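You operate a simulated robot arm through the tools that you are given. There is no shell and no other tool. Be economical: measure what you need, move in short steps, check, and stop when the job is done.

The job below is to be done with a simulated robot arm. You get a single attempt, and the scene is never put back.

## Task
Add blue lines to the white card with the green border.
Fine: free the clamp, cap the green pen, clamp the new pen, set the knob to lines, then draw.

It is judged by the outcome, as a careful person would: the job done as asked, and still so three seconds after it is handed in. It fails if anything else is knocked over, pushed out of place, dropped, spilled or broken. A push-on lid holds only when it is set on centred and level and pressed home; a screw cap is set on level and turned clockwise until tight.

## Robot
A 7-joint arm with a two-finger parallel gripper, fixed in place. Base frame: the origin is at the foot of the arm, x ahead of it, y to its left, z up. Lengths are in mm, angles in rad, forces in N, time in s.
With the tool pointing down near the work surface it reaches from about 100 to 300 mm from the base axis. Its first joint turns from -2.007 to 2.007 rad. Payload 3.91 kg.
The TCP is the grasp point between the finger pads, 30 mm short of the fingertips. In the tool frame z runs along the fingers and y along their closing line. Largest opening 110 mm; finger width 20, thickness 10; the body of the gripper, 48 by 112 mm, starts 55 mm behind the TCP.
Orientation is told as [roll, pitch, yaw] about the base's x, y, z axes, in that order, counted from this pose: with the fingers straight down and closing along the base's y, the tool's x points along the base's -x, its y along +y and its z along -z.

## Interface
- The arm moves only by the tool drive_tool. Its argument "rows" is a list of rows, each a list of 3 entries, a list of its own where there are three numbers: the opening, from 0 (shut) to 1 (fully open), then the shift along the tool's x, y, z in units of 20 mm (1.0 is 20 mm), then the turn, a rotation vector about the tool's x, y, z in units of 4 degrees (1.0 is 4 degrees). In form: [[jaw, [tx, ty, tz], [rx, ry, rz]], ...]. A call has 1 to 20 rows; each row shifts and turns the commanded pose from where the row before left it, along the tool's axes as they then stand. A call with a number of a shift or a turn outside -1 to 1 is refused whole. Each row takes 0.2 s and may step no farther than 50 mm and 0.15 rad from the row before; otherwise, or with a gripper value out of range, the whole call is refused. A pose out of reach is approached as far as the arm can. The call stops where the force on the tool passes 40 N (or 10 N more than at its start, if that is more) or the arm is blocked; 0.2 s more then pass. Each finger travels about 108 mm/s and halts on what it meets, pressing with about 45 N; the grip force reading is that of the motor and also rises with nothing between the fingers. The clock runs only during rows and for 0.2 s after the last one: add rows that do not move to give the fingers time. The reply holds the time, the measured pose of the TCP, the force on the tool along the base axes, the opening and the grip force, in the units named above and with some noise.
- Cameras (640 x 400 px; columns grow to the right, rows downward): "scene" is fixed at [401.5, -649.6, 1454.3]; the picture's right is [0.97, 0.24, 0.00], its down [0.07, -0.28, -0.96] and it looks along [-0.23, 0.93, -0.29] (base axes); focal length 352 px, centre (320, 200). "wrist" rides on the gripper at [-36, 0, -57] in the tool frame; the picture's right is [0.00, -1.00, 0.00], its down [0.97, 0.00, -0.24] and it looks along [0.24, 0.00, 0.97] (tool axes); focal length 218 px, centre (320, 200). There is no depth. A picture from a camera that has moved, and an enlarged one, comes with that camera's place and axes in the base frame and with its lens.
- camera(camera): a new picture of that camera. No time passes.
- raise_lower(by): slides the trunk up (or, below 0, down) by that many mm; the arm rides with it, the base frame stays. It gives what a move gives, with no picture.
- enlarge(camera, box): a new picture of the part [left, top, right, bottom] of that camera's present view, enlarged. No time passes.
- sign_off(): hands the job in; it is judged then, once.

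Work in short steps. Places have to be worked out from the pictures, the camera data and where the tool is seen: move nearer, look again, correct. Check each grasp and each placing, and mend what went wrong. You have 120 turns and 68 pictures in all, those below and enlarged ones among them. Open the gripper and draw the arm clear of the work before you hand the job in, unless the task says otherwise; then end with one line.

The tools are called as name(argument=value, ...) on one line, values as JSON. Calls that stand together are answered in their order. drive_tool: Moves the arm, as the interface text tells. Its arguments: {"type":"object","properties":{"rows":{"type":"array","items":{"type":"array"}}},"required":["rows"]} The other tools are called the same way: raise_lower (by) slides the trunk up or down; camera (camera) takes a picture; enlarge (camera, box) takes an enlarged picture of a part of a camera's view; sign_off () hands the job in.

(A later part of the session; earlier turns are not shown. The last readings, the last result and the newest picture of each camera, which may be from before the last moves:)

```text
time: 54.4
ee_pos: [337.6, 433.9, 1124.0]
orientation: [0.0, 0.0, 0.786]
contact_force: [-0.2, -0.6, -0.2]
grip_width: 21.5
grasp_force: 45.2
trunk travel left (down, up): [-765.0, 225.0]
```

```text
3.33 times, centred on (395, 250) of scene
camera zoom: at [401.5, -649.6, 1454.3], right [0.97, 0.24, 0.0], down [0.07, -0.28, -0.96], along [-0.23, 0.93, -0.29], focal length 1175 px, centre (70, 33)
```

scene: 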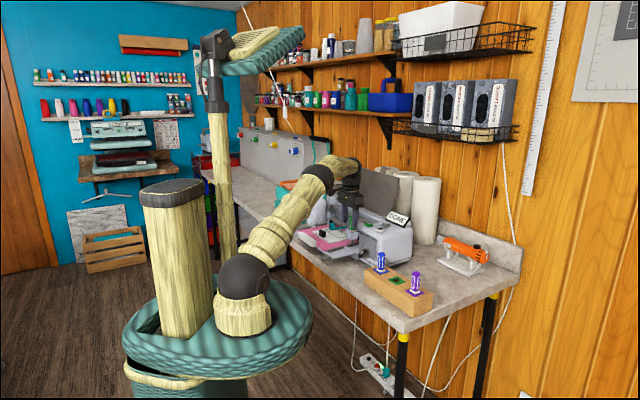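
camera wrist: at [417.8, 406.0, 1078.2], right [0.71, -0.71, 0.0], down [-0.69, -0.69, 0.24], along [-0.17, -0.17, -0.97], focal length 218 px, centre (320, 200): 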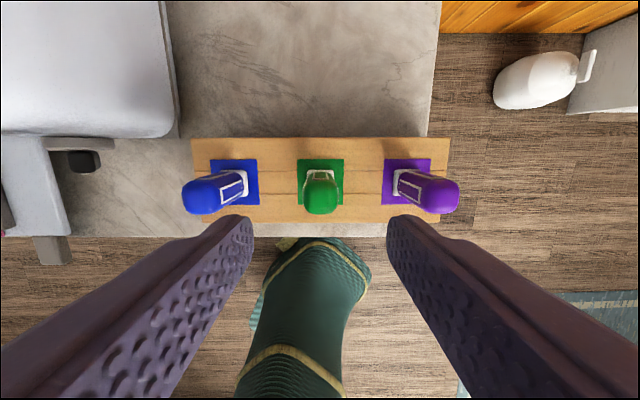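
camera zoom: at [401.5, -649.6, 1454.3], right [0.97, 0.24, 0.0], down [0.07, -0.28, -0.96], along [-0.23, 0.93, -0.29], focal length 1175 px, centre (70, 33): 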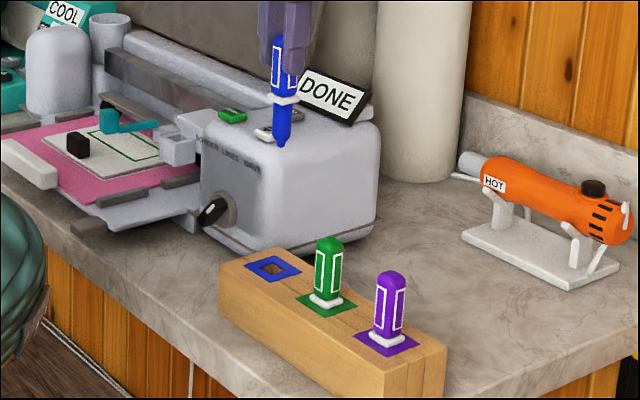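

The blue pen is out and vertical. I'll carry it to just in front of the holder.

drive_tool(rows=[[0.1, [0, 1, 0], [0, 0, 0]], [0.1, [0, 1, 0], [0, 0, 0]], [0.1, [0, 1, 0], [0, 0, 0]], [0.1, [0, 1, 0], [0, 0, 0]], [0.1, [0, 1, 0], [0, 0, 0]], [0.1, [0, 1, 0], [0, 0, 0]], [0.1, [0, 1, 0], [0, 0, 0]], [0.1, [0, 1, 0], [0, 0, 0]], [0.1, [0, 1, 0], [0, 0, 0]], [0.1, [0, 1, 0], [0, 0, 0]], [0.1, [0, 1, 0], [0, 0, 0]], [0.1, [0, 1, 0], [0, 0, 0]], [0.1, [0, 1, 0], [0, 0, 0]], [0.1, [-1, 0.29, 0], [0, 0, 0]], [0.1, [-1, 0, 0], [0, 0, 0]], [0.1, [0, 0, 1], [0, 0, 0]], [0.1, [0, 0, 0.8], [0, 0, 0]], [0.1, [0, 0, 0], [0, 0, 0]]])

camera(camera="wrist")

enlarge(camera="wrist", box=[270, 90, 370, 250])

```text
time: 58.2
ee_pos: [176.8, 651.0, 1089.0]
orientation: [0.001, 0.0, 0.785]
contact_force: [0.0, 0.1, -0.2]
grip_width: 21.7
grasp_force: 45.5
trunk travel left (down, up): [-765.0, 225.0]
```

```text
31 pictures are left
camera wrist: at [201.9, 676.2, 1144.7], right [0.71, -0.71, 0.0], down [-0.69, -0.69, 0.24], along [-0.17, -0.17, -0.97], focal length 218 px, centre (320, 200)
```

wrist: 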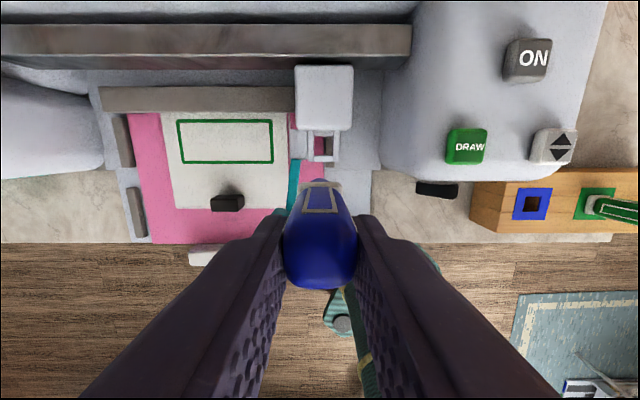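

```text
2.50 times, centred on (320, 170) of wrist
camera zoom: at [201.9, 676.2, 1144.7], right [0.71, -0.71, 0.0], down [-0.69, -0.69, 0.24], along [-0.17, -0.17, -0.97], focal length 546 px, centre (320, 275)
```

zoom: 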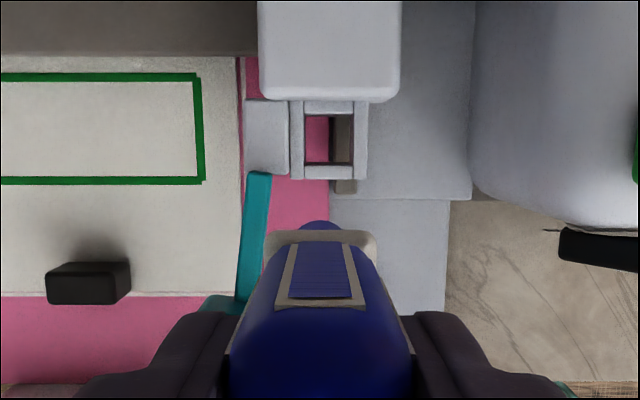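

The holder's hole is at about R 620.5, L 331.8, while the pen axis is at R 588.8, L 335.4. I'll shift +31.7 mm in R and −3.6 mm in L, lower to just above the holder and recheck.

drive_tool(rows=[[0.1, [-0.8, -0.18, 0], [0, 0, 0]], [0.1, [-0.785, 0, 0], [0, 0, 0]], [0.1, [0, 0, 1], [0, 0, 0]], [0.1, [0, 0, 1], [0, 0, 0]], [0.1, [0, 0, 0], [0, 0, 0]]])

enlarge(camera="wrist", box=[270, 110, 370, 250])

enlarge(camera="scene", box=[310, 180, 370, 250])

```text
time: 59.4
ee_pos: [202.4, 671.4, 1048.5]
orientation: [-0.001, 0.001, 0.784]
contact_force: [-0.2, 0.1, -0.3]
grip_width: 21.9
grasp_force: 45.5
trunk travel left (down, up): [-765.0, 225.0]
```

```text
2.86 times, centred on (320, 180) of wrist
camera zoom: at [227.7, 696.6, 1105.0], right [0.71, -0.71, 0.0], down [-0.69, -0.69, 0.24], along [-0.17, -0.17, -0.97], focal length 624 px, centre (320, 257)
```

zoom: 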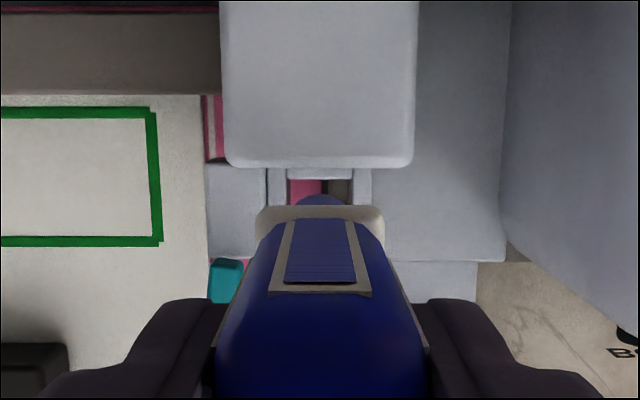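

```text
5.71 times, centred on (340, 215) of scene
camera zoom: at [401.5, -649.6, 1454.3], right [0.97, 0.24, 0.0], down [0.07, -0.28, -0.96], along [-0.23, 0.93, -0.29], focal length 2014 px, centre (206, 114)
```

zoom: 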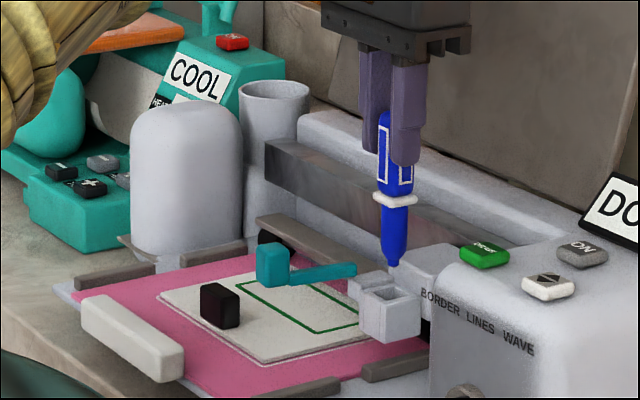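

Pen and hole line up to within about 1 mm in both axes. I'll lower slowly, watching forces.

drive_tool(rows=[[0.1, [0, 0, 0.4], [0, 0, 0]], [0.1, [0, 0, 0.4], [0, 0, 0]], [0.1, [0, 0, 0.4], [0, 0, 0]], [0.1, [0, 0, 0.4], [0, 0, 0]], [0.1, [0, 0, 0.4], [0, 0, 0]], [0.1, [0, 0, 0], [0, 0, 0]]])

```text
time: 60.8
ee_pos: [202.5, 669.8, 1008.8]
orientation: [-0.001, 0.002, 0.785]
contact_force: [0.0, 0.3, 0.1]
grip_width: 22.0
grasp_force: 45.1
trunk travel left (down, up): [-765.0, 225.0]
```

Insertion is free with the tip well inside. I'll lower the rest of the way to seating at about z 984.

drive_tool(rows=[[0.1, [0, 0, 0.4], [0, 0, 0]], [0.1, [0, 0, 0.4], [0, 0, 0]], [0.1, [0, 0, 0.25], [0, 0, 0]], [0.1, [0, 0, 0.1], [0, 0, 0]], [0.1, [0, 0, 0], [0, 0, 0]]])

```text
time: 62.0
ee_pos: [201.7, 671.5, 985.9]
orientation: [0.0, 0.0, 0.786]
contact_force: [0.3, 0.7, -0.8]
grip_width: 21.8
grasp_force: 45.2
trunk travel left (down, up): [-765.0, 225.0]
```

drive_tool(rows=[[0.1, [0, 0, 0.08], [0, 0, 0]], [0.1, [0, 0, 0.06], [0, 0, 0]], [0.1, [0, 0, 0], [0, 0, 0]]])

enlarge(camera="scene", box=[310, 190, 370, 260])

```text
time: 62.8
ee_pos: [201.9, 670.2, 981.9]
orientation: [0.0, 0.0, 0.784]
contact_force: [-0.4, -0.8, 0.4]
grip_width: 21.9
grasp_force: 45.0
trunk travel left (down, up): [-765.0, 225.0]
```

```text
5.71 times, centred on (340, 225) of scene
camera zoom: at [401.5, -649.6, 1454.3], right [0.97, 0.24, 0.0], down [0.07, -0.28, -0.96], along [-0.23, 0.93, -0.29], focal length 2014 px, centre (206, 57)
```

zoom: 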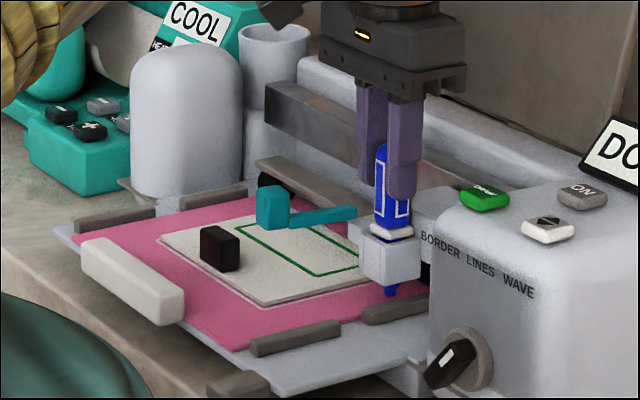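

It looks almost seated. I'll press a bit further for contact.

drive_tool(rows=[[0.1, [0, 0, 0.05], [0, 0, 0]], [0.1, [0, 0, 0.05], [0, 0, 0]], [0.1, [0, 0, 0], [0, 0, 0]]])

```text
time: 63.6
ee_pos: [202.0, 669.8, 982.1]
orientation: [0.002, 0.001, 0.787]
contact_force: [-0.7, 0.0, 4.9]
grip_width: 21.7
grasp_force: 44.8
trunk travel left (down, up): [-765.0, 225.0]
```

drive_tool(rows=[[0.1, [0, 0, 0.04], [0, 0, 0]], [0.1, [0, 0, 0], [0, 0, 0]]])

```text
time: 64.2
ee_pos: [201.7, 670.3, 981.8]
orientation: [-0.001, -0.001, 0.786]
contact_force: [0.1, -0.5, 8.9]
grip_width: 21.9
grasp_force: 44.8
trunk travel left (down, up): [-765.0, 225.0]
```

The pen is seated with 9 N of contact. I'll release and lift clear, then close the fingers for the gate.

drive_tool(rows=[[0.1, [0, 0, -0.04], [0, 0, 0]], [0.5, [0, 0, 0], [0, 0, 0]], [0.5, [0, 0, 0], [0, 0, 0]], [0.5, [0, 0, -1], [0, 0, 0]], [0.5, [0, 0, -1], [0, 0, 0]], [0.5, [0, 0, -1], [0, 0, 0]], [0.5, [0, 0, -1], [0, 0, 0]], [0, [1, 1, 0], [0, 0, 0]], [0, [1, 1, 0], [0, 0, 0]], [0, [0.8, 1, 0], [0, 0, 0]], [0, [0, 0, 0], [0, 0, 0]]])

camera(camera="wrist")

```text
time: 66.6
ee_pos: [121.0, 671.4, 1061.4]
orientation: [-0.001, -0.001, 0.783]
contact_force: [0.5, -0.3, 0.3]
grip_width: 0.1
grasp_force: 37.5
trunk travel left (down, up): [-765.0, 225.0]
```

```text
26 pictures are left
camera wrist: at [146.0, 697.7, 1117.2], right [0.71, -0.71, 0.0], down [-0.69, -0.69, 0.24], along [-0.17, -0.17, -0.97], focal length 218 px, centre (320, 200)
```

wrist: 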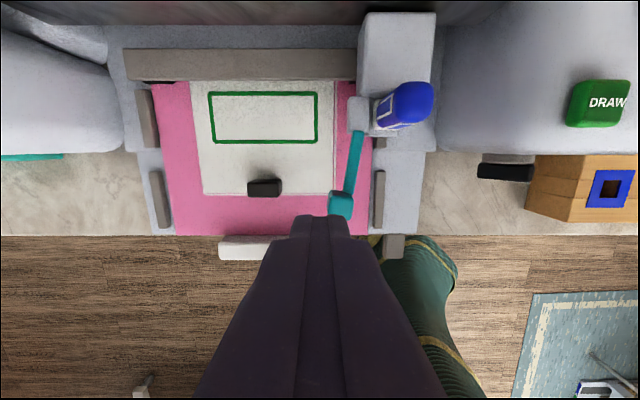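

The handle is at about R 551, L 374. I'll drop the closed fingers to its left at L 402.

drive_tool(rows=[[0, [0.37, 0.65, 0], [0, 0, 0]], [0, [0, 0, 1], [0, 0, 0]], [0, [0, 0, 1], [0, 0, 0]], [0, [0, 0, 1], [0, 0, 0]], [0, [0, 0, 1], [0, 0, 0]], [0, [0, 0, 0.65], [0, 0, 0]], [0, [0, 0, 0], [0, 0, 0]]])

```text
time: 68.2
ee_pos: [106.6, 676.4, 968.8]
orientation: [0.001, -0.001, 0.787]
contact_force: [-0.3, 0.1, 0.0]
grip_width: 0.1
grasp_force: 38.1
trunk travel left (down, up): [-765.0, 225.0]
```

The fingers are beside the handle. I'll sweep the gate along its closing arc, stopping short of shut.

drive_tool(rows=[[0, [0.25, -0.5, 0], [0, 0, 0]], [0, [0.45, -0.8, 0], [0, 0, 0]], [0, [0.2, -0.52, 0], [0, 0, 0]], [0, [0, -0.52, 0], [0, 0, 0]], [0, [-0.1, -0.55, 0], [0, 0, 0]], [0, [-0.1, -0.52, 0], [0, 0, 0]], [0, [-0.25, -0.5, 0], [0, 0, 0]], [0, [-0.3, -0.45, 0], [0, 0, 0]], [0, [0, 0, 0], [0, 0, 0]]])

camera(camera="wrist")

```text
time: 70.2
ee_pos: [164.8, 612.9, 968.2]
orientation: [0.0, -0.001, 0.787]
contact_force: [-0.6, 0.9, 0.1]
grip_width: 0.0
grasp_force: 37.5
trunk travel left (down, up): [-765.0, 225.0]
```

```text
25 pictures are left
camera wrist: at [189.9, 638.8, 1023.5], right [0.71, -0.71, 0.0], down [-0.69, -0.69, 0.24], along [-0.17, -0.17, -0.97], focal length 218 px, centre (320, 200)
```

wrist: 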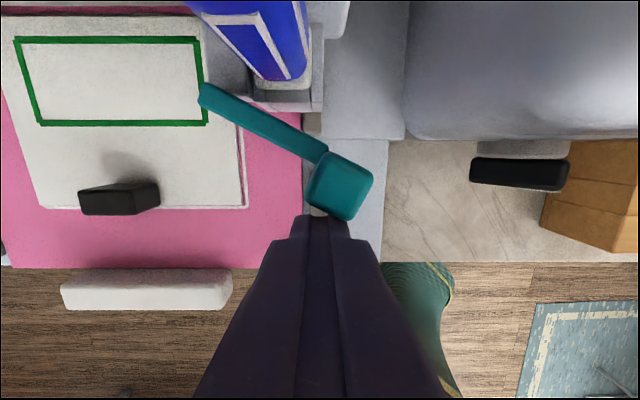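

The gate is following, about 30° from shut. I'll push on toward the pen and finish in small steps.

drive_tool(rows=[[0, [-0.35, -0.3, 0], [0, 0, 0]], [0, [-0.35, -0.25, 0], [0, 0, 0]], [0, [-0.3, -0.15, 0], [0, 0, 0]], [0, [-0.2, 0, 0], [0, 0, 0]], [0, [-0.15, 0, 0], [0, 0, 0]], [0, [0, 0, 0], [0, 0, 0]]])

drive_tool(rows=[[0, [-0.1, 0, 0], [0, 0, 0]], [0, [-0.1, 0, 0], [0, 0, 0]], [0, [0, 0, 0], [0, 0, 0]]])

camera(camera="wrist")

```text
time: 71.6
ee_pos: [193.1, 621.8, 967.5]
orientation: [0.001, 0.002, 0.786]
contact_force: [-2.0, -2.3, 0.4]
grip_width: 0.0
grasp_force: 37.9
trunk travel left (down, up): [-765.0, 225.0]
```

```text
time: 72.4
ee_pos: [196.0, 623.4, 967.2]
orientation: [-0.002, 0.004, 0.787]
contact_force: [-12.7, -15.6, -2.1]
grip_width: 0.0
grasp_force: 37.7
trunk travel left (down, up): [-765.0, 225.0]
```

```text
24 pictures are left
camera wrist: at [219.6, 649.3, 1023.3], right [0.71, -0.71, 0.0], down [-0.69, -0.69, 0.24], along [-0.17, -0.17, -0.97], focal length 218 px, centre (320, 200)
```

wrist: 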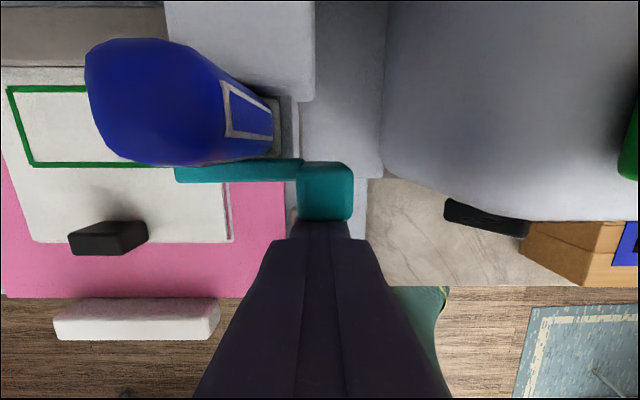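

The gate is shut at the original handle position with about 20 N of resistance. I'll back off, lift and move over toward the knob.

drive_tool(rows=[[0, [0.8, 0, 0], [0, 0, 0]], [0, [0, 0, -1], [0, 0, 0]], [0, [0, 0, -1], [0, 0, 0]], [0, [0, 0, -1], [0, 0, 0]], [0, [0, -1, 0], [0, 0, 0]], [0, [0, -1, 0], [0, 0, 0]], [0, [0, -1, 0], [0, 0, 0]], [0, [0, -1, 0], [0, 0, 0]], [0, [0.4, -1, 0], [0, 0, 0]], [0, [0.4, -1, 0], [0, 0, 0]], [0, [0, -1, 0], [0, 0, 0]], [0, [0, -0.2, 0], [0, 0, 0]], [0, [0, 0, 0], [0, 0, 0]]])

camera(camera="wrist")

enlarge(camera="scene", box=[310, 190, 400, 270])

```text
time: 75.2
ee_pos: [276.2, 500.1, 1027.8]
orientation: [0.001, 0.0, 0.785]
contact_force: [-1.2, 0.4, -0.2]
grip_width: 0.0
grasp_force: 37.5
trunk travel left (down, up): [-765.0, 225.0]
```

```text
23 pictures are left
camera wrist: at [301.4, 526.6, 1083.0], right [0.71, -0.71, 0.0], down [-0.69, -0.69, 0.24], along [-0.17, -0.17, -0.97], focal length 218 px, centre (320, 200)
```

wrist: 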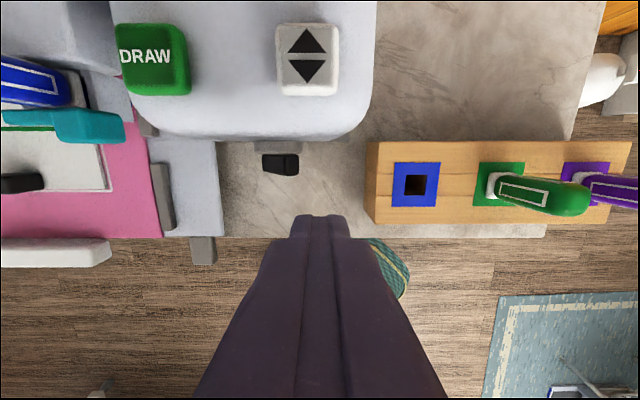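

```text
5.00 times, centred on (355, 230) of scene
camera zoom: at [401.5, -649.6, 1454.3], right [0.97, 0.24, 0.0], down [0.07, -0.28, -0.96], along [-0.23, 0.93, -0.29], focal length 1762 px, centre (145, 50)
```

zoom: 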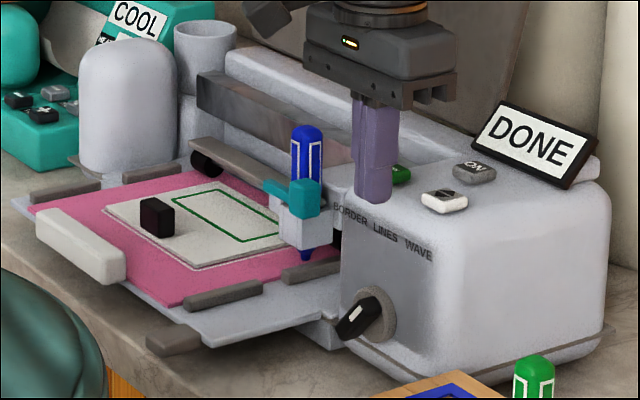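

From above the knob bar spans L 176–214 and R 560–578, with its centre near L 194.5. I'll drop the closed fingers to the right of its upper end, at R 564, L 157, tips z≈893.

drive_tool(rows=[[0, [-0.75, -0.07, 0], [0, 0, 0]], [0, [0, 0, 1], [0, 0, 0]], [0, [0, 0, 1], [0, 0, 0]], [0, [0, 0, 1], [0, 0, 0]], [0, [0, 0, 1], [0, 0, 0]], [0, [0, 0, 1], [0, 0, 0]], [0, [0, 0, 0.25], [0, 0, 0]], [0, [0, 0, 0], [0, 0, 0]]])

camera(camera="wrist")

```text
time: 77.0
ee_pos: [286.7, 511.2, 921.8]
orientation: [0.001, 0.0, 0.786]
contact_force: [-0.1, 1.0, 1.7]
grip_width: 0.0
grasp_force: 37.3
trunk travel left (down, up): [-765.0, 225.0]
```

```text
21 pictures are left
camera wrist: at [311.9, 537.1, 977.6], right [0.71, -0.71, 0.0], down [-0.69, -0.69, 0.24], along [-0.17, -0.17, -0.97], focal length 218 px, centre (320, 200)
```

wrist: 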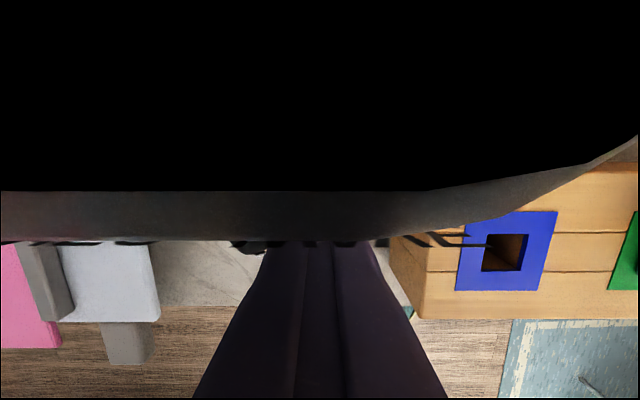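

The camera sits right at the machine's surface, but there's no real contact force. I'll push left in small steps to turn the knob counter-clockwise.

drive_tool(rows=[[0, [0, 0.2, 0], [0, 0, 0]], [0, [0, 0.15, 0], [0, 0, 0]], [0, [0, 0.15, 0], [0, 0, 0]], [0, [0, 0.15, 0], [0, 0, 0]], [0, [0, 0, 0], [0, 0, 0]]])

enlarge(camera="scene", box=[340, 220, 400, 270])

```text
time: 78.2
ee_pos: [281.7, 515.4, 924.0]
orientation: [-0.001, -0.001, 0.782]
contact_force: [13.9, -21.1, 17.4]
grip_width: 0.0
grasp_force: 37.7
trunk travel left (down, up): [-765.0, 225.0]
```

```text
8.00 times, centred on (370, 245) of scene
camera zoom: at [401.5, -649.6, 1454.3], right [0.97, 0.24, 0.0], down [0.07, -0.28, -0.96], along [-0.23, 0.93, -0.29], focal length 2820 px, centre (-80, -160)
```

zoom: 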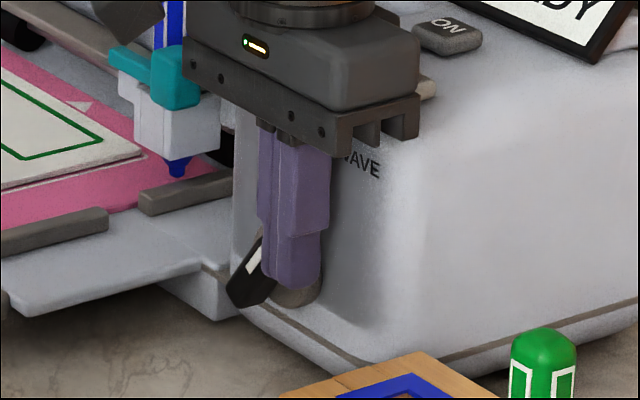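

READY now shows on the sign. The push landed near the bar's end and mostly jammed by friction, with little torque. I'll back off, lift, and instead press down on the bar's lower-left half from above.

drive_tool(rows=[[0, [0, -0.6, 0], [0, 0, 0]], [0, [0, 0, -1], [0, 0, 0]], [0, [0, 0, -1], [0, 0, 0]], [0, [0, 1, 0], [0, 0, 0]], [0, [0, 1, 0], [0, 0, 0]], [0, [0, 1, 0], [0, 0, 0]], [0, [0.1, 0.2, 0], [0, 0, 0]], [0, [0, 0, 0], [0, 0, 0]]])

enlarge(camera="scene", box=[340, 220, 400, 270])

```text
time: 80.0
ee_pos: [240.6, 556.0, 962.7]
orientation: [-0.001, -0.002, 0.783]
contact_force: [0.3, -0.3, 0.1]
grip_width: 0.0
grasp_force: 37.8
trunk travel left (down, up): [-765.0, 225.0]
```

```text
8.00 times, centred on (370, 245) of scene
camera zoom: at [401.5, -649.6, 1454.3], right [0.97, 0.24, 0.0], down [0.07, -0.28, -0.96], along [-0.23, 0.93, -0.29], focal length 2820 px, centre (-80, -160)
```

zoom: 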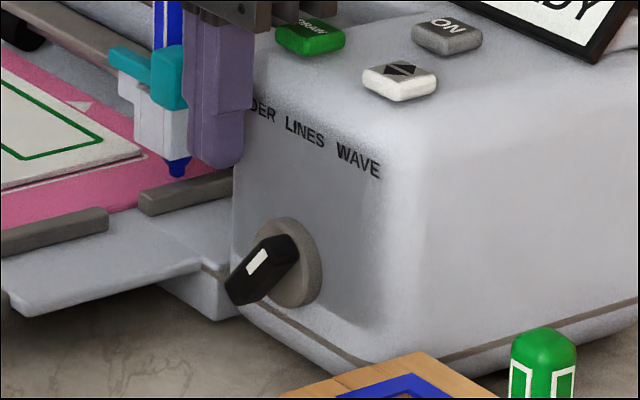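

The knob has barely turned. The fingers are above its left half, so I'll shift to L≈219 and press down gently.

drive_tool(rows=[[0, [0, -0.2, 0.6], [0, 0, 0]], [0, [0, 0, 0.6], [0, 0, 0]], [0, [0, 0, 0.6], [0, 0, 0]], [0, [0, 0, 0.3], [0, 0, 0]], [0, [0, 0, 0.3], [0, 0, 0]], [0, [0, 0, 0.2], [0, 0, 0]], [0, [0, 0, 0.2], [0, 0, 0]], [0, [0, 0, 0], [0, 0, 0]]])

enlarge(camera="scene", box=[340, 220, 400, 270])

```text
time: 81.6
ee_pos: [243.9, 553.8, 916.1]
orientation: [0.006, -0.014, 0.784]
contact_force: [-5.4, -11.3, 16.9]
grip_width: 0.0
grasp_force: 37.0
trunk travel left (down, up): [-765.0, 225.0]
stopped in row 7: the force on the tool passed its limit (the readings are from after the stop); the commanded pose is now the measured one
```

```text
8.00 times, centred on (370, 245) of scene
camera zoom: at [401.5, -649.6, 1454.3], right [0.97, 0.24, 0.0], down [0.07, -0.28, -0.96], along [-0.23, 0.93, -0.29], focal length 2820 px, centre (-80, -160)
```

zoom: 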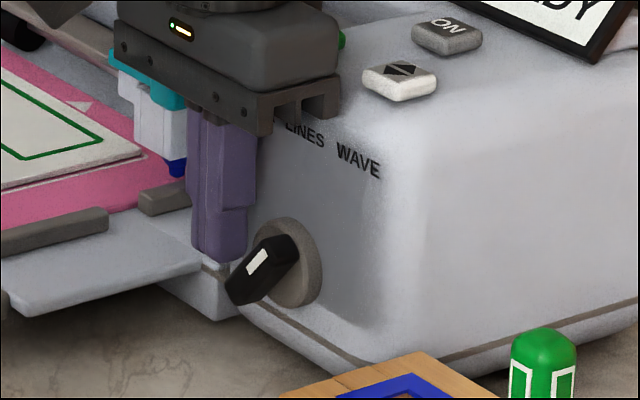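

The gripper body is catching the machine's front edge. I'll lift, back off and tilt the tool 45° so the body leans clear and only the fingertips reach the knob.

drive_tool(rows=[[0, [0.5, 0, -0.5], [0, 0, 0]], [0, [0.5, 0, -1], [0, 0, 0]], [0, [0, 0, -1], [0, 0, 0]], [0, [0, 0, 0], [0, -1, 0]], [0, [0, 0, 0], [0, -1, 0]], [0, [0, 0, 0], [0, -1, 0]], [0, [0, 0, 0], [0, -1, 0]], [0, [0, 0, 0], [0, -1, 0]], [0, [0, 0, 0], [0, -1, 0]], [0, [0, 0, 0], [0, -1, 0]], [0, [0, 0, 0], [0, -1, 0]], [0, [0, 0, 0], [0, -1, 0]], [0, [0, 0, 0], [0, -1, 0]], [0, [0, 0, 0], [0, -1, 0]], [0, [0, 0, 0], [0, -0.25, 0]], [0, [0, 0, 0], [0, 0, 0]]])

camera(camera="wrist")

```text
time: 85.0
ee_pos: [234.2, 540.3, 963.7]
orientation: [0.01, -0.799, 0.771]
contact_force: [0.5, 0.4, -0.3]
grip_width: 0.1
grasp_force: 37.7
trunk travel left (down, up): [-765.0, 225.0]
```

```text
17 pictures are left
camera wrist: at [221.6, 529.2, 1028.4], right [0.7, -0.71, -0.01], down [-0.61, -0.59, -0.53], along [0.37, 0.37, -0.85], focal length 218 px, centre (320, 200)
```

wrist: 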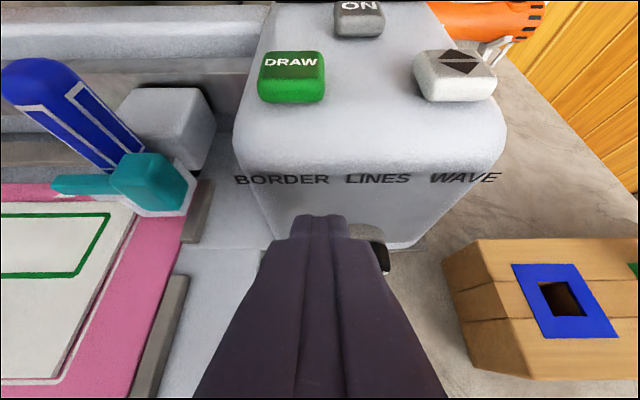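

The body is clear of the machine and the TCP is at R 548, L 216. I'll move straight down onto the bar's left half, with small steps near contact.

drive_tool(rows=[[0, [0.36, 0, 0.35], [0, 0, 0]], [0, [0.36, 0, 0.35], [0, 0, 0]], [0, [0.36, 0, 0.35], [0, 0, 0]], [0, [0.36, 0, 0.35], [0, 0, 0]], [0, [0.18, 0, 0.175], [0, 0, 0]], [0, [0.18, 0, 0.175], [0, 0, 0]], [0, [0.09, 0, 0.087], [0, 0, 0]], [0, [0.09, 0, 0.087], [0, 0, 0]], [0, [0, 0, 0], [0, 0, 0]]])

```text
time: 87.0
ee_pos: [230.3, 540.4, 906.4]
orientation: [0.005, -0.794, 0.782]
contact_force: [0.1, 0.4, -0.5]
grip_width: 0.0
grasp_force: 37.6
trunk travel left (down, up): [-765.0, 225.0]
```

There's no contact yet, and R has drifted to 545. I'll lift 12 mm, move 5 mm forward and 3 mm right, and press again.

drive_tool(rows=[[0, [-0.43, 0, -0.42], [0, 0, 0]], [0, [-0.17, -0.15, 0.18], [0, 0, 0]], [0, [0.18, 0, 0.175], [0, 0, 0]], [0, [0.18, 0, 0.175], [0, 0, 0]], [0, [0.09, 0, 0.087], [0, 0, 0]], [0, [0.09, 0, 0.087], [0, 0, 0]], [0, [0.09, 0, 0.087], [0, 0, 0]], [0, [0.09, 0, 0.087], [0, 0, 0]], [0, [0, 0, 0], [0, 0, 0]]])

enlarge(camera="scene", box=[340, 220, 400, 270])

```text
time: 89.0
ee_pos: [234.6, 543.1, 900.0]
orientation: [0.005, -0.796, 0.779]
contact_force: [0.8, 0.3, -0.5]
grip_width: 0.0
grasp_force: 37.7
trunk travel left (down, up): [-765.0, 225.0]
```

```text
8.00 times, centred on (370, 245) of scene
camera zoom: at [401.5, -649.6, 1454.3], right [0.97, 0.24, 0.0], down [0.07, -0.28, -0.96], along [-0.23, 0.93, -0.29], focal length 2820 px, centre (-80, -160)
```

zoom: 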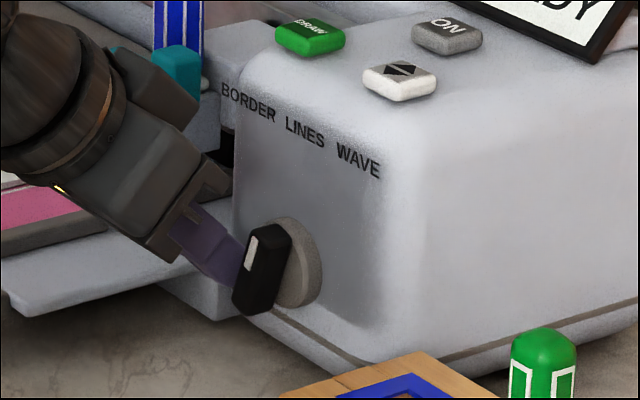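

The knob turned, with the bar now about 20° from vertical. I'll push the lower end to the right in small steps.

drive_tool(rows=[[0, [0.05, 0, 0.05], [0, 0, 0]], [0, [0, -0.1, 0], [0, 0, 0]], [0, [0, -0.1, 0], [0, 0, 0]], [0, [0, -0.1, 0], [0, 0, 0]], [0, [0, 0, 0], [0, 0, 0]]])

enlarge(camera="scene", box=[340, 220, 400, 270])

```text
time: 90.2
ee_pos: [239.5, 538.5, 897.2]
orientation: [0.007, -0.795, 0.782]
contact_force: [-2.3, 1.2, 1.7]
grip_width: 0.2
grasp_force: 37.6
trunk travel left (down, up): [-765.0, 225.0]
```

```text
8.00 times, centred on (370, 245) of scene
camera zoom: at [401.5, -649.6, 1454.3], right [0.97, 0.24, 0.0], down [0.07, -0.28, -0.96], along [-0.23, 0.93, -0.29], focal length 2820 px, centre (-80, -160)
```

zoom: 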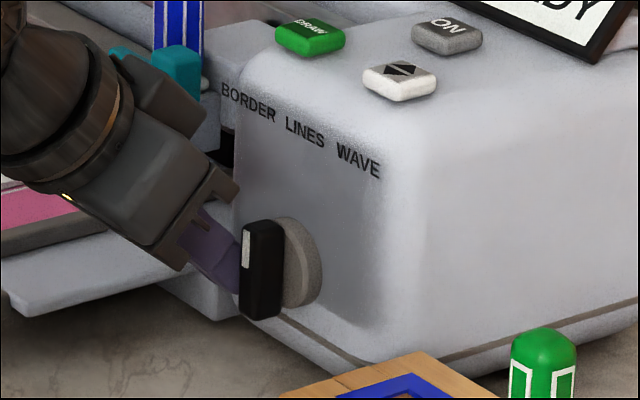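

The bar is within about 3° of vertical. One tiny push more, then I'll withdraw sideways and up.

drive_tool(rows=[[0, [0, -0.06, 0], [0, 0, 0]], [0, [0, 0, 0], [0, 0, 0]], [0, [0, 0.5, 0], [0, 0, 0]], [0, [0, 0.3, -1], [0, 0, 0]], [0, [0, 0, -1], [0, 0, 0]], [0, [-0.7, 0, -0.7], [0, 0, 0]], [0, [-0.7, 0, -0.7], [0, 0, 0]], [0, [-0.7, 0, -0.7], [0, 0, 0]], [0, [-0.7, 0, -0.7], [0, 0, 0]], [0, [0, 0, 0], [0, 0, 0]]])

enlarge(camera="scene", box=[340, 220, 400, 270])

camera(camera="wrist")

```text
time: 92.4
ee_pos: [208.6, 527.2, 1004.3]
orientation: [0.005, -0.797, 0.78]
contact_force: [-0.3, -0.3, 0.0]
grip_width: 0.0
grasp_force: 37.6
trunk travel left (down, up): [-765.0, 225.0]
```

```text
8.00 times, centred on (370, 245) of scene
camera zoom: at [401.5, -649.6, 1454.3], right [0.97, 0.24, 0.0], down [0.07, -0.28, -0.96], along [-0.23, 0.93, -0.29], focal length 2820 px, centre (-80, -160)
```

zoom: 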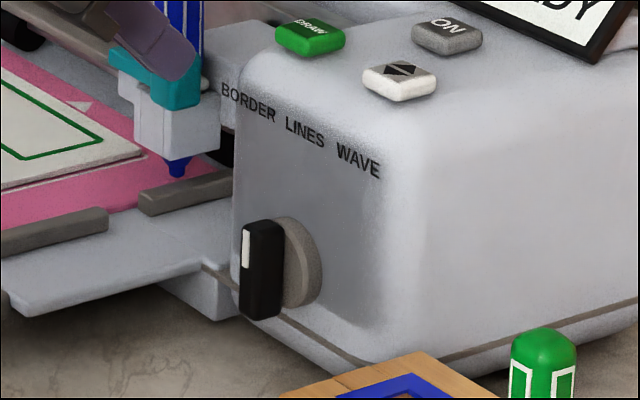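

```text
13 pictures are left
camera wrist: at [196.8, 516.4, 1069.6], right [0.71, -0.71, 0.0], down [-0.6, -0.6, -0.53], along [0.37, 0.37, -0.85], focal length 218 px, centre (320, 200)
```

wrist: 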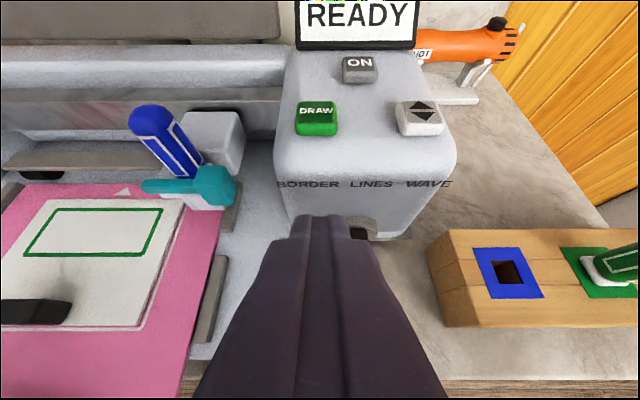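

The sign reads READY, the knob points to LINES and the blue pen is clamped. I'll straighten the tool, go above DRAW at about R 620, L 229, and press it.

drive_tool(rows=[[0, [0, 0, -1], [0, 1, 0]], [0, [0, 0, -1], [0, 1, 0]], [0, [0, 0, 0], [0, 1, 0]], [0, [0, 0, 0], [0, 1, 0]], [0, [0, 0, 0], [0, 1, 0]], [0, [0, 0, 0], [0, 1, 0]], [0, [0, 0, 0], [0, 1, 0]], [0, [0, 0, 0], [0, 1, 0]], [0, [0, 0, 0], [0, 1, 0]], [0, [0, 0, 0], [0, 1, 0]], [0, [0, 0, 0], [0, 1, 0]], [0, [0, 0, 0], [0, 0.4, 0]], [0, [0, 0, -0.6], [0, 0, 0]], [0, [0, 0, 0], [0, 0, 0]]])

```text
time: 95.4
ee_pos: [189.3, 508.6, 1045.0]
orientation: [0.003, 0.001, 0.785]
contact_force: [0.1, -0.6, -0.1]
grip_width: 0.0
grasp_force: 37.2
trunk travel left (down, up): [-765.0, 225.0]
```

I'm at R 493.5, L 226, z 1045. I'll move to just short of the button and look.

drive_tool(rows=[[0, [-1, 0.15, 0], [0, 0, 0]], [0, [-1, 0, 0], [0, 0, 0]], [0, [-1, 0, 0], [0, 0, 0]], [0, [-1, 0, 0], [0, 0, 0]], [0, [-0.6, 0, 0], [0, 0, 0]], [0, [0, 0, 0], [0, 0, 0]]])

camera(camera="wrist")

```text
time: 96.8
ee_pos: [252.3, 575.8, 1045.7]
orientation: [0.004, -0.002, 0.784]
contact_force: [-0.5, -0.3, 0.4]
grip_width: 0.0
grasp_force: 37.9
trunk travel left (down, up): [-765.0, 225.0]
```

```text
12 pictures are left
camera wrist: at [276.7, 601.0, 1101.8], right [0.71, -0.71, 0.0], down [-0.69, -0.69, 0.24], along [-0.17, -0.17, -0.97], focal length 218 px, centre (320, 200)
```

wrist: 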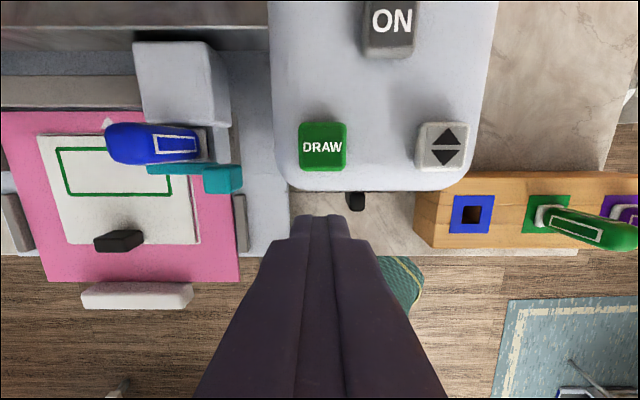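

DRAW is at R 620, L 228. I'll move over it and press down in small steps.

drive_tool(rows=[[0, [-0.9, 0, 0], [0, 0, 0]], [0, [-0.8, 0, 0], [0, 0, 0]], [0, [0, 0, 0.5], [0, 0, 0]], [0, [0, 0, 0.5], [0, 0, 0]], [0, [0, 0, 0.4], [0, 0, 0]], [0, [0, 0, 0.1], [0, 0, 0]], [0, [0, 0, 0.1], [0, 0, 0]], [0, [0, 0, 0], [0, 0, 0]]])

```text
time: 98.6
ee_pos: [276.1, 598.2, 1013.4]
orientation: [0.005, 0.001, 0.786]
contact_force: [0.4, -0.8, 1.5]
grip_width: 0.1
grasp_force: 37.6
trunk travel left (down, up): [-765.0, 225.0]
```

Light contact is just beginning. I'll press a little further.

drive_tool(rows=[[0, [0, 0, 0.1], [0, 0, 0]], [0, [0, 0, 0.1], [0, 0, 0]], [0, [0, 0, 0], [0, 0, 0]]])

enlarge(camera="scene", box=[300, 190, 420, 270])

```text
time: 99.4
ee_pos: [276.3, 598.0, 1010.5]
orientation: [0.005, 0.0, 0.784]
contact_force: [1.7, -1.4, 5.1]
grip_width: 0.2
grasp_force: 37.3
trunk travel left (down, up): [-765.0, 225.0]
```

```text
5.00 times, centred on (360, 230) of scene
camera zoom: at [401.5, -649.6, 1454.3], right [0.97, 0.24, 0.0], down [0.07, -0.28, -0.96], along [-0.23, 0.93, -0.29], focal length 1762 px, centre (120, 50)
```

zoom: 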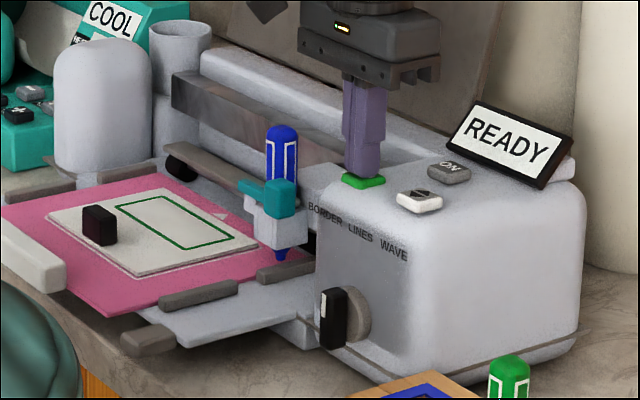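

It still reads READY and the button is springy. I'll press deeper.

drive_tool(rows=[[0, [0, 0, 0.1], [0, 0, 0]], [0, [0, 0, 0.1], [0, 0, 0]], [0, [0, 0, 0], [0, 0, 0]]])

```text
time: 100.2
ee_pos: [276.0, 598.8, 1008.2]
orientation: [0.005, -0.004, 0.787]
contact_force: [1.2, 0.2, 19.7]
grip_width: 0.0
grasp_force: 37.4
trunk travel left (down, up): [-765.0, 225.0]
```

I'm at 20 N, which should be bottomed out. I'll release, lift and see whether the machine draws.

drive_tool(rows=[[0, [0, 0, -0.5], [0, 0, 0]], [0, [0, 0, -1], [0, 0, 0]], [0, [0, 0, -1], [0, 0, 0]], [0, [0, 0, 0], [0, 0, 0]]])

enlarge(camera="scene", box=[300, 190, 420, 270])

```text
time: 101.2
ee_pos: [276.8, 600.1, 1055.9]
orientation: [0.003, 0.003, 0.785]
contact_force: [0.7, 0.7, -0.2]
grip_width: 0.1
grasp_force: 37.5
trunk travel left (down, up): [-765.0, 225.0]
```

```text
5.00 times, centred on (360, 230) of scene
camera zoom: at [401.5, -649.6, 1454.3], right [0.97, 0.24, 0.0], down [0.07, -0.28, -0.96], along [-0.23, 0.93, -0.29], focal length 1762 px, centre (120, 50)
```

zoom: 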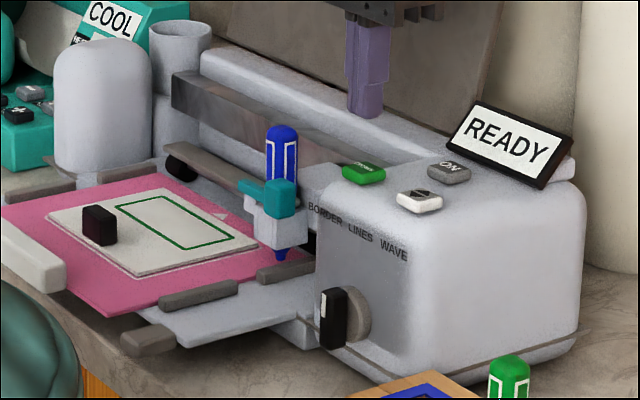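

It still says READY. I'll wait a couple of seconds to see whether it just starts late.

drive_tool(rows=[[0, [0, 0, 0], [0, 0, 0]], [0, [0, 0, 0], [0, 0, 0]], [0, [0, 0, 0], [0, 0, 0]], [0, [0, 0, 0], [0, 0, 0]], [0, [0, 0, 0], [0, 0, 0]], [0, [0, 0, 0], [0, 0, 0]], [0, [0, 0, 0], [0, 0, 0]], [0, [0, 0, 0], [0, 0, 0]], [0, [0, 0, 0], [0, 0, 0]], [0, [0, 0, 0], [0, 0, 0]], [0, [0, 0, 0], [0, 0, 0]], [0, [0, 0, 0], [0, 0, 0]]])

enlarge(camera="scene", box=[300, 190, 420, 270])

```text
time: 103.8
ee_pos: [275.2, 599.8, 1057.6]
orientation: [0.003, 0.0, 0.786]
contact_force: [-0.7, -1.1, -0.4]
grip_width: 0.0
grasp_force: 38.1
trunk travel left (down, up): [-765.0, 225.0]
```

```text
5.00 times, centred on (360, 230) of scene
camera zoom: at [401.5, -649.6, 1454.3], right [0.97, 0.24, 0.0], down [0.07, -0.28, -0.96], along [-0.23, 0.93, -0.29], focal length 1762 px, centre (120, 50)
```

zoom: 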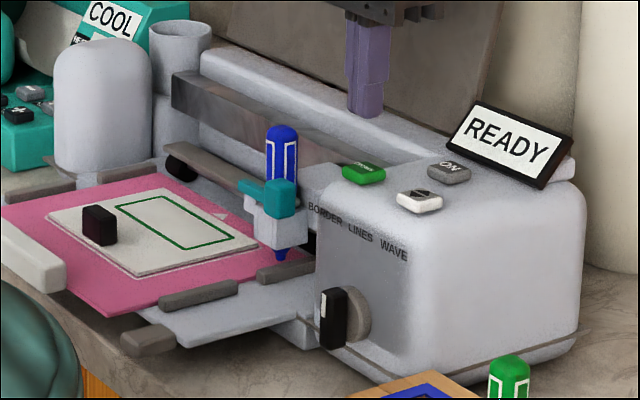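

No change, so the press may not have gone deep enough. I'll press DRAW again, firmer, and hold.

drive_tool(rows=[[0, [0, 0, 1], [0, 0, 0]], [0, [0, 0, 1], [0, 0, 0]], [0, [0, 0, 0.25], [0, 0, 0]], [0, [0, 0, 0.15], [0, 0, 0]], [0, [0, 0, 0.1], [0, 0, 0]], [0, [0, 0, 0.07], [0, 0, 0]], [0, [0, 0, 0], [0, 0, 0]], [0, [0, 0, 0], [0, 0, 0]]])

enlarge(camera="scene", box=[300, 190, 420, 270])

```text
time: 105.6
ee_pos: [274.5, 598.1, 1007.3]
orientation: [0.008, -0.004, 0.787]
contact_force: [-0.6, 8.8, 24.2]
grip_width: 0.0
grasp_force: 37.6
trunk travel left (down, up): [-765.0, 225.0]
```

```text
5.00 times, centred on (360, 230) of scene
camera zoom: at [401.5, -649.6, 1454.3], right [0.97, 0.24, 0.0], down [0.07, -0.28, -0.96], along [-0.23, 0.93, -0.29], focal length 1762 px, centre (120, 50)
```

zoom: 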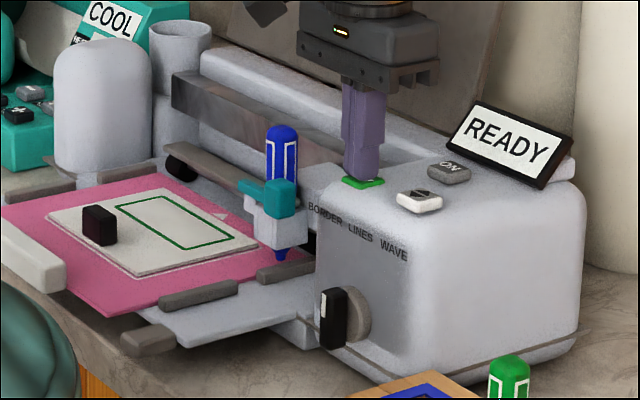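

The button is down but there's still no response at 24 N. I'll press slightly more, below the 40 N limit, to make sure it bottoms out.

drive_tool(rows=[[0, [0, 0, 0.07], [0, 0, 0]], [0, [0, 0, 0.06], [0, 0, 0]], [0, [0, 0, 0], [0, 0, 0]]])

```text
time: 106.4
ee_pos: [276.3, 599.2, 1006.4]
orientation: [0.007, -0.007, 0.785]
contact_force: [-0.4, 10.3, 33.2]
grip_width: 0.0
grasp_force: 37.8
trunk travel left (down, up): [-765.0, 225.0]
```

That's 33 N. I'll release, lift and back away, then take one overview of the card, clamp and sign.

drive_tool(rows=[[0, [0, 0, -0.5], [0, 0, 0]], [0, [0, 0, -1], [0, 0, 0]], [0, [0, 0, -1], [0, 0, 0]], [0, [1, 0.8, 0], [0, 0, 0]], [0, [1, 0.8, 0], [0, 0, 0]], [0, [0, 0.8, 0], [0, 0, 0]], [0, [0, 0.8, 0], [0, 0, 0]], [0, [0, 0, 0], [0, 0, 0]]])

camera(camera="wrist")

```text
time: 108.2
ee_pos: [203.6, 615.9, 1052.3]
orientation: [0.003, 0.0, 0.784]
contact_force: [0.9, -0.9, 0.7]
grip_width: 0.0
grasp_force: 37.9
trunk travel left (down, up): [-765.0, 225.0]
```

```text
7 pictures are left
camera wrist: at [228.3, 641.4, 1108.8], right [0.71, -0.71, 0.0], down [-0.69, -0.69, 0.24], along [-0.17, -0.17, -0.97], focal length 218 px, centre (320, 200)
```

wrist: 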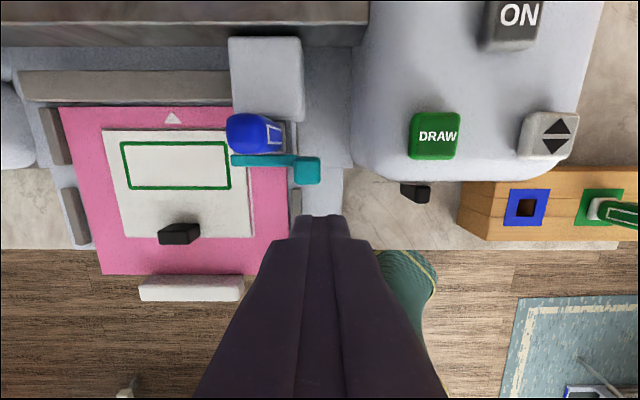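

The mat has slid out about 30 mm since before the knob work. The gripper body or camera most likely brushed the ▲▼ load button then, which would also explain READY. I'll press the ▲▼ button at about R 620, L 163.5 to load the mat again.

drive_tool(rows=[[0, [-0.3, -1, 0], [0, 0, 0]], [0, [-0.3, -1, 0], [0, 0, 0]], [0, [-0.3, -1, 0], [0, 0, 0]], [0, [-0.3, -1, 0], [0, 0, 0]], [0, [-0.4, -1, 0], [0, 0, 0]], [0, [-0.4, -1, 0], [0, 0, 0]], [0, [0, -0.4, 0], [0, 0, 0]], [0, [0, 0, 0.6], [0, 0, 0]], [0, [0, 0, 0.6], [0, 0, 0]], [0, [0, 0, 0.5], [0, 0, 0]], [0, [0, 0, 0.2], [0, 0, 0]], [0, [0, 0, 0.15], [0, 0, 0]], [0, [0, 0, 0.1], [0, 0, 0]], [0, [0, 0, 0], [0, 0, 0]]])

```text
time: 111.2
ee_pos: [321.2, 554.2, 1010.0]
orientation: [0.003, -0.002, 0.787]
contact_force: [-1.9, 2.1, 7.1]
grip_width: 0.1
grasp_force: 37.5
trunk travel left (down, up): [-765.0, 225.0]
```

I'm in contact at 7 N. I'll press 2 mm more, then release.

drive_tool(rows=[[0, [0, 0, 0.1], [0, 0, 0]], [0, [0, 0, 0], [0, 0, 0]]])

drive_tool(rows=[[0, [0, 0, -0.5], [0, 0, 0]], [0, [0, 0, -1], [0, 0, 0]], [0, [0, 0, -1], [0, 0, 0]], [0, [0, 0, 0], [0, 0, 0]], [0, [0, 0, 0], [0, 0, 0]], [0, [0, 0, 0], [0, 0, 0]], [0, [0, 0, 0], [0, 0, 0]], [0, [0, 0, 0], [0, 0, 0]]])

enlarge(camera="scene", box=[300, 190, 420, 270])

```text
time: 111.8
ee_pos: [321.8, 553.6, 1007.3]
orientation: [0.004, -0.004, 0.785]
contact_force: [1.9, 3.6, 15.4]
grip_width: 0.3
grasp_force: 37.6
trunk travel left (down, up): [-765.0, 225.0]
```

```text
time: 113.6
ee_pos: [321.9, 554.8, 1057.9]
orientation: [0.002, -0.002, 0.785]
contact_force: [-0.7, -0.5, -0.6]
grip_width: 0.2
grasp_force: 37.4
trunk travel left (down, up): [-765.0, 225.0]
```

```text
5.00 times, centred on (360, 230) of scene
camera zoom: at [401.5, -649.6, 1454.3], right [0.97, 0.24, 0.0], down [0.07, -0.28, -0.96], along [-0.23, 0.93, -0.29], focal length 1762 px, centre (120, 50)
```

zoom: 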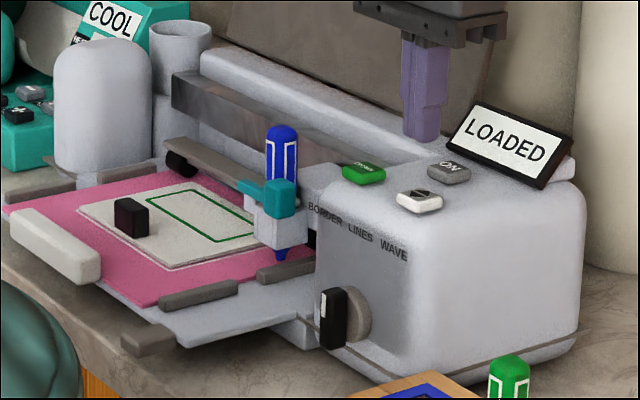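

The sign says LOADED and the mat is back in. Now I'll press DRAW, 63.5 mm to the left.

drive_tool(rows=[[0, [0, 1, 0], [0, 0, 0]], [0, [0, 1, 0], [0, 0, 0]], [0, [0, 1, 0], [0, 0, 0]], [0, [0, 0.17, 0], [0, 0, 0]], [0, [0, 0, 0.8], [0, 0, 0]], [0, [0, 0, 0.8], [0, 0, 0]], [0, [0, 0, 0.5], [0, 0, 0]], [0, [0, 0, 0.2], [0, 0, 0]], [0, [0, 0, 0.15], [0, 0, 0]], [0, [0, 0, 0.1], [0, 0, 0]], [0, [0, 0, 0], [0, 0, 0]]])

```text
time: 116.0
ee_pos: [276.7, 598.8, 1008.2]
orientation: [0.006, -0.006, 0.785]
contact_force: [0.7, 4.4, 19.0]
grip_width: 0.1
grasp_force: 37.3
trunk travel left (down, up): [-765.0, 225.0]
```

Pressed at 19 N. I'll release straight up, wait and look.

drive_tool(rows=[[0, [0, 0, -0.5], [0, 0, 0]], [0, [0, 0, -1], [0, 0, 0]], [0, [0, 0, -1], [0, 0, 0]], [0, [0, 0, -0.5], [0, 0, 0]], [0, [0, 0, 0], [0, 0, 0]], [0, [0, 0, 0], [0, 0, 0]], [0, [0, 0, 0], [0, 0, 0]], [0, [0, 0, 0], [0, 0, 0]], [0, [0, 0, 0], [0, 0, 0]], [0, [0, 0, 0], [0, 0, 0]], [0, [0, 0, 0], [0, 0, 0]], [0, [0, 0, 0], [0, 0, 0]]])

enlarge(camera="scene", box=[300, 190, 420, 270])

```text
time: 118.6
ee_pos: [276.2, 598.5, 1067.5]
orientation: [0.003, 0.0, 0.787]
contact_force: [-0.5, 0.3, 0.2]
grip_width: 0.0
grasp_force: 37.8
trunk travel left (down, up): [-765.0, 225.0]
```

```text
5.00 times, centred on (360, 230) of scene
camera zoom: at [401.5, -649.6, 1454.3], right [0.97, 0.24, 0.0], down [0.07, -0.28, -0.96], along [-0.23, 0.93, -0.29], focal length 1762 px, centre (120, 50)
```

zoom: 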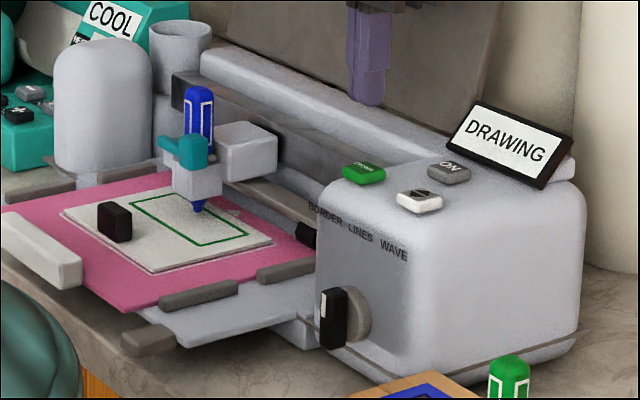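

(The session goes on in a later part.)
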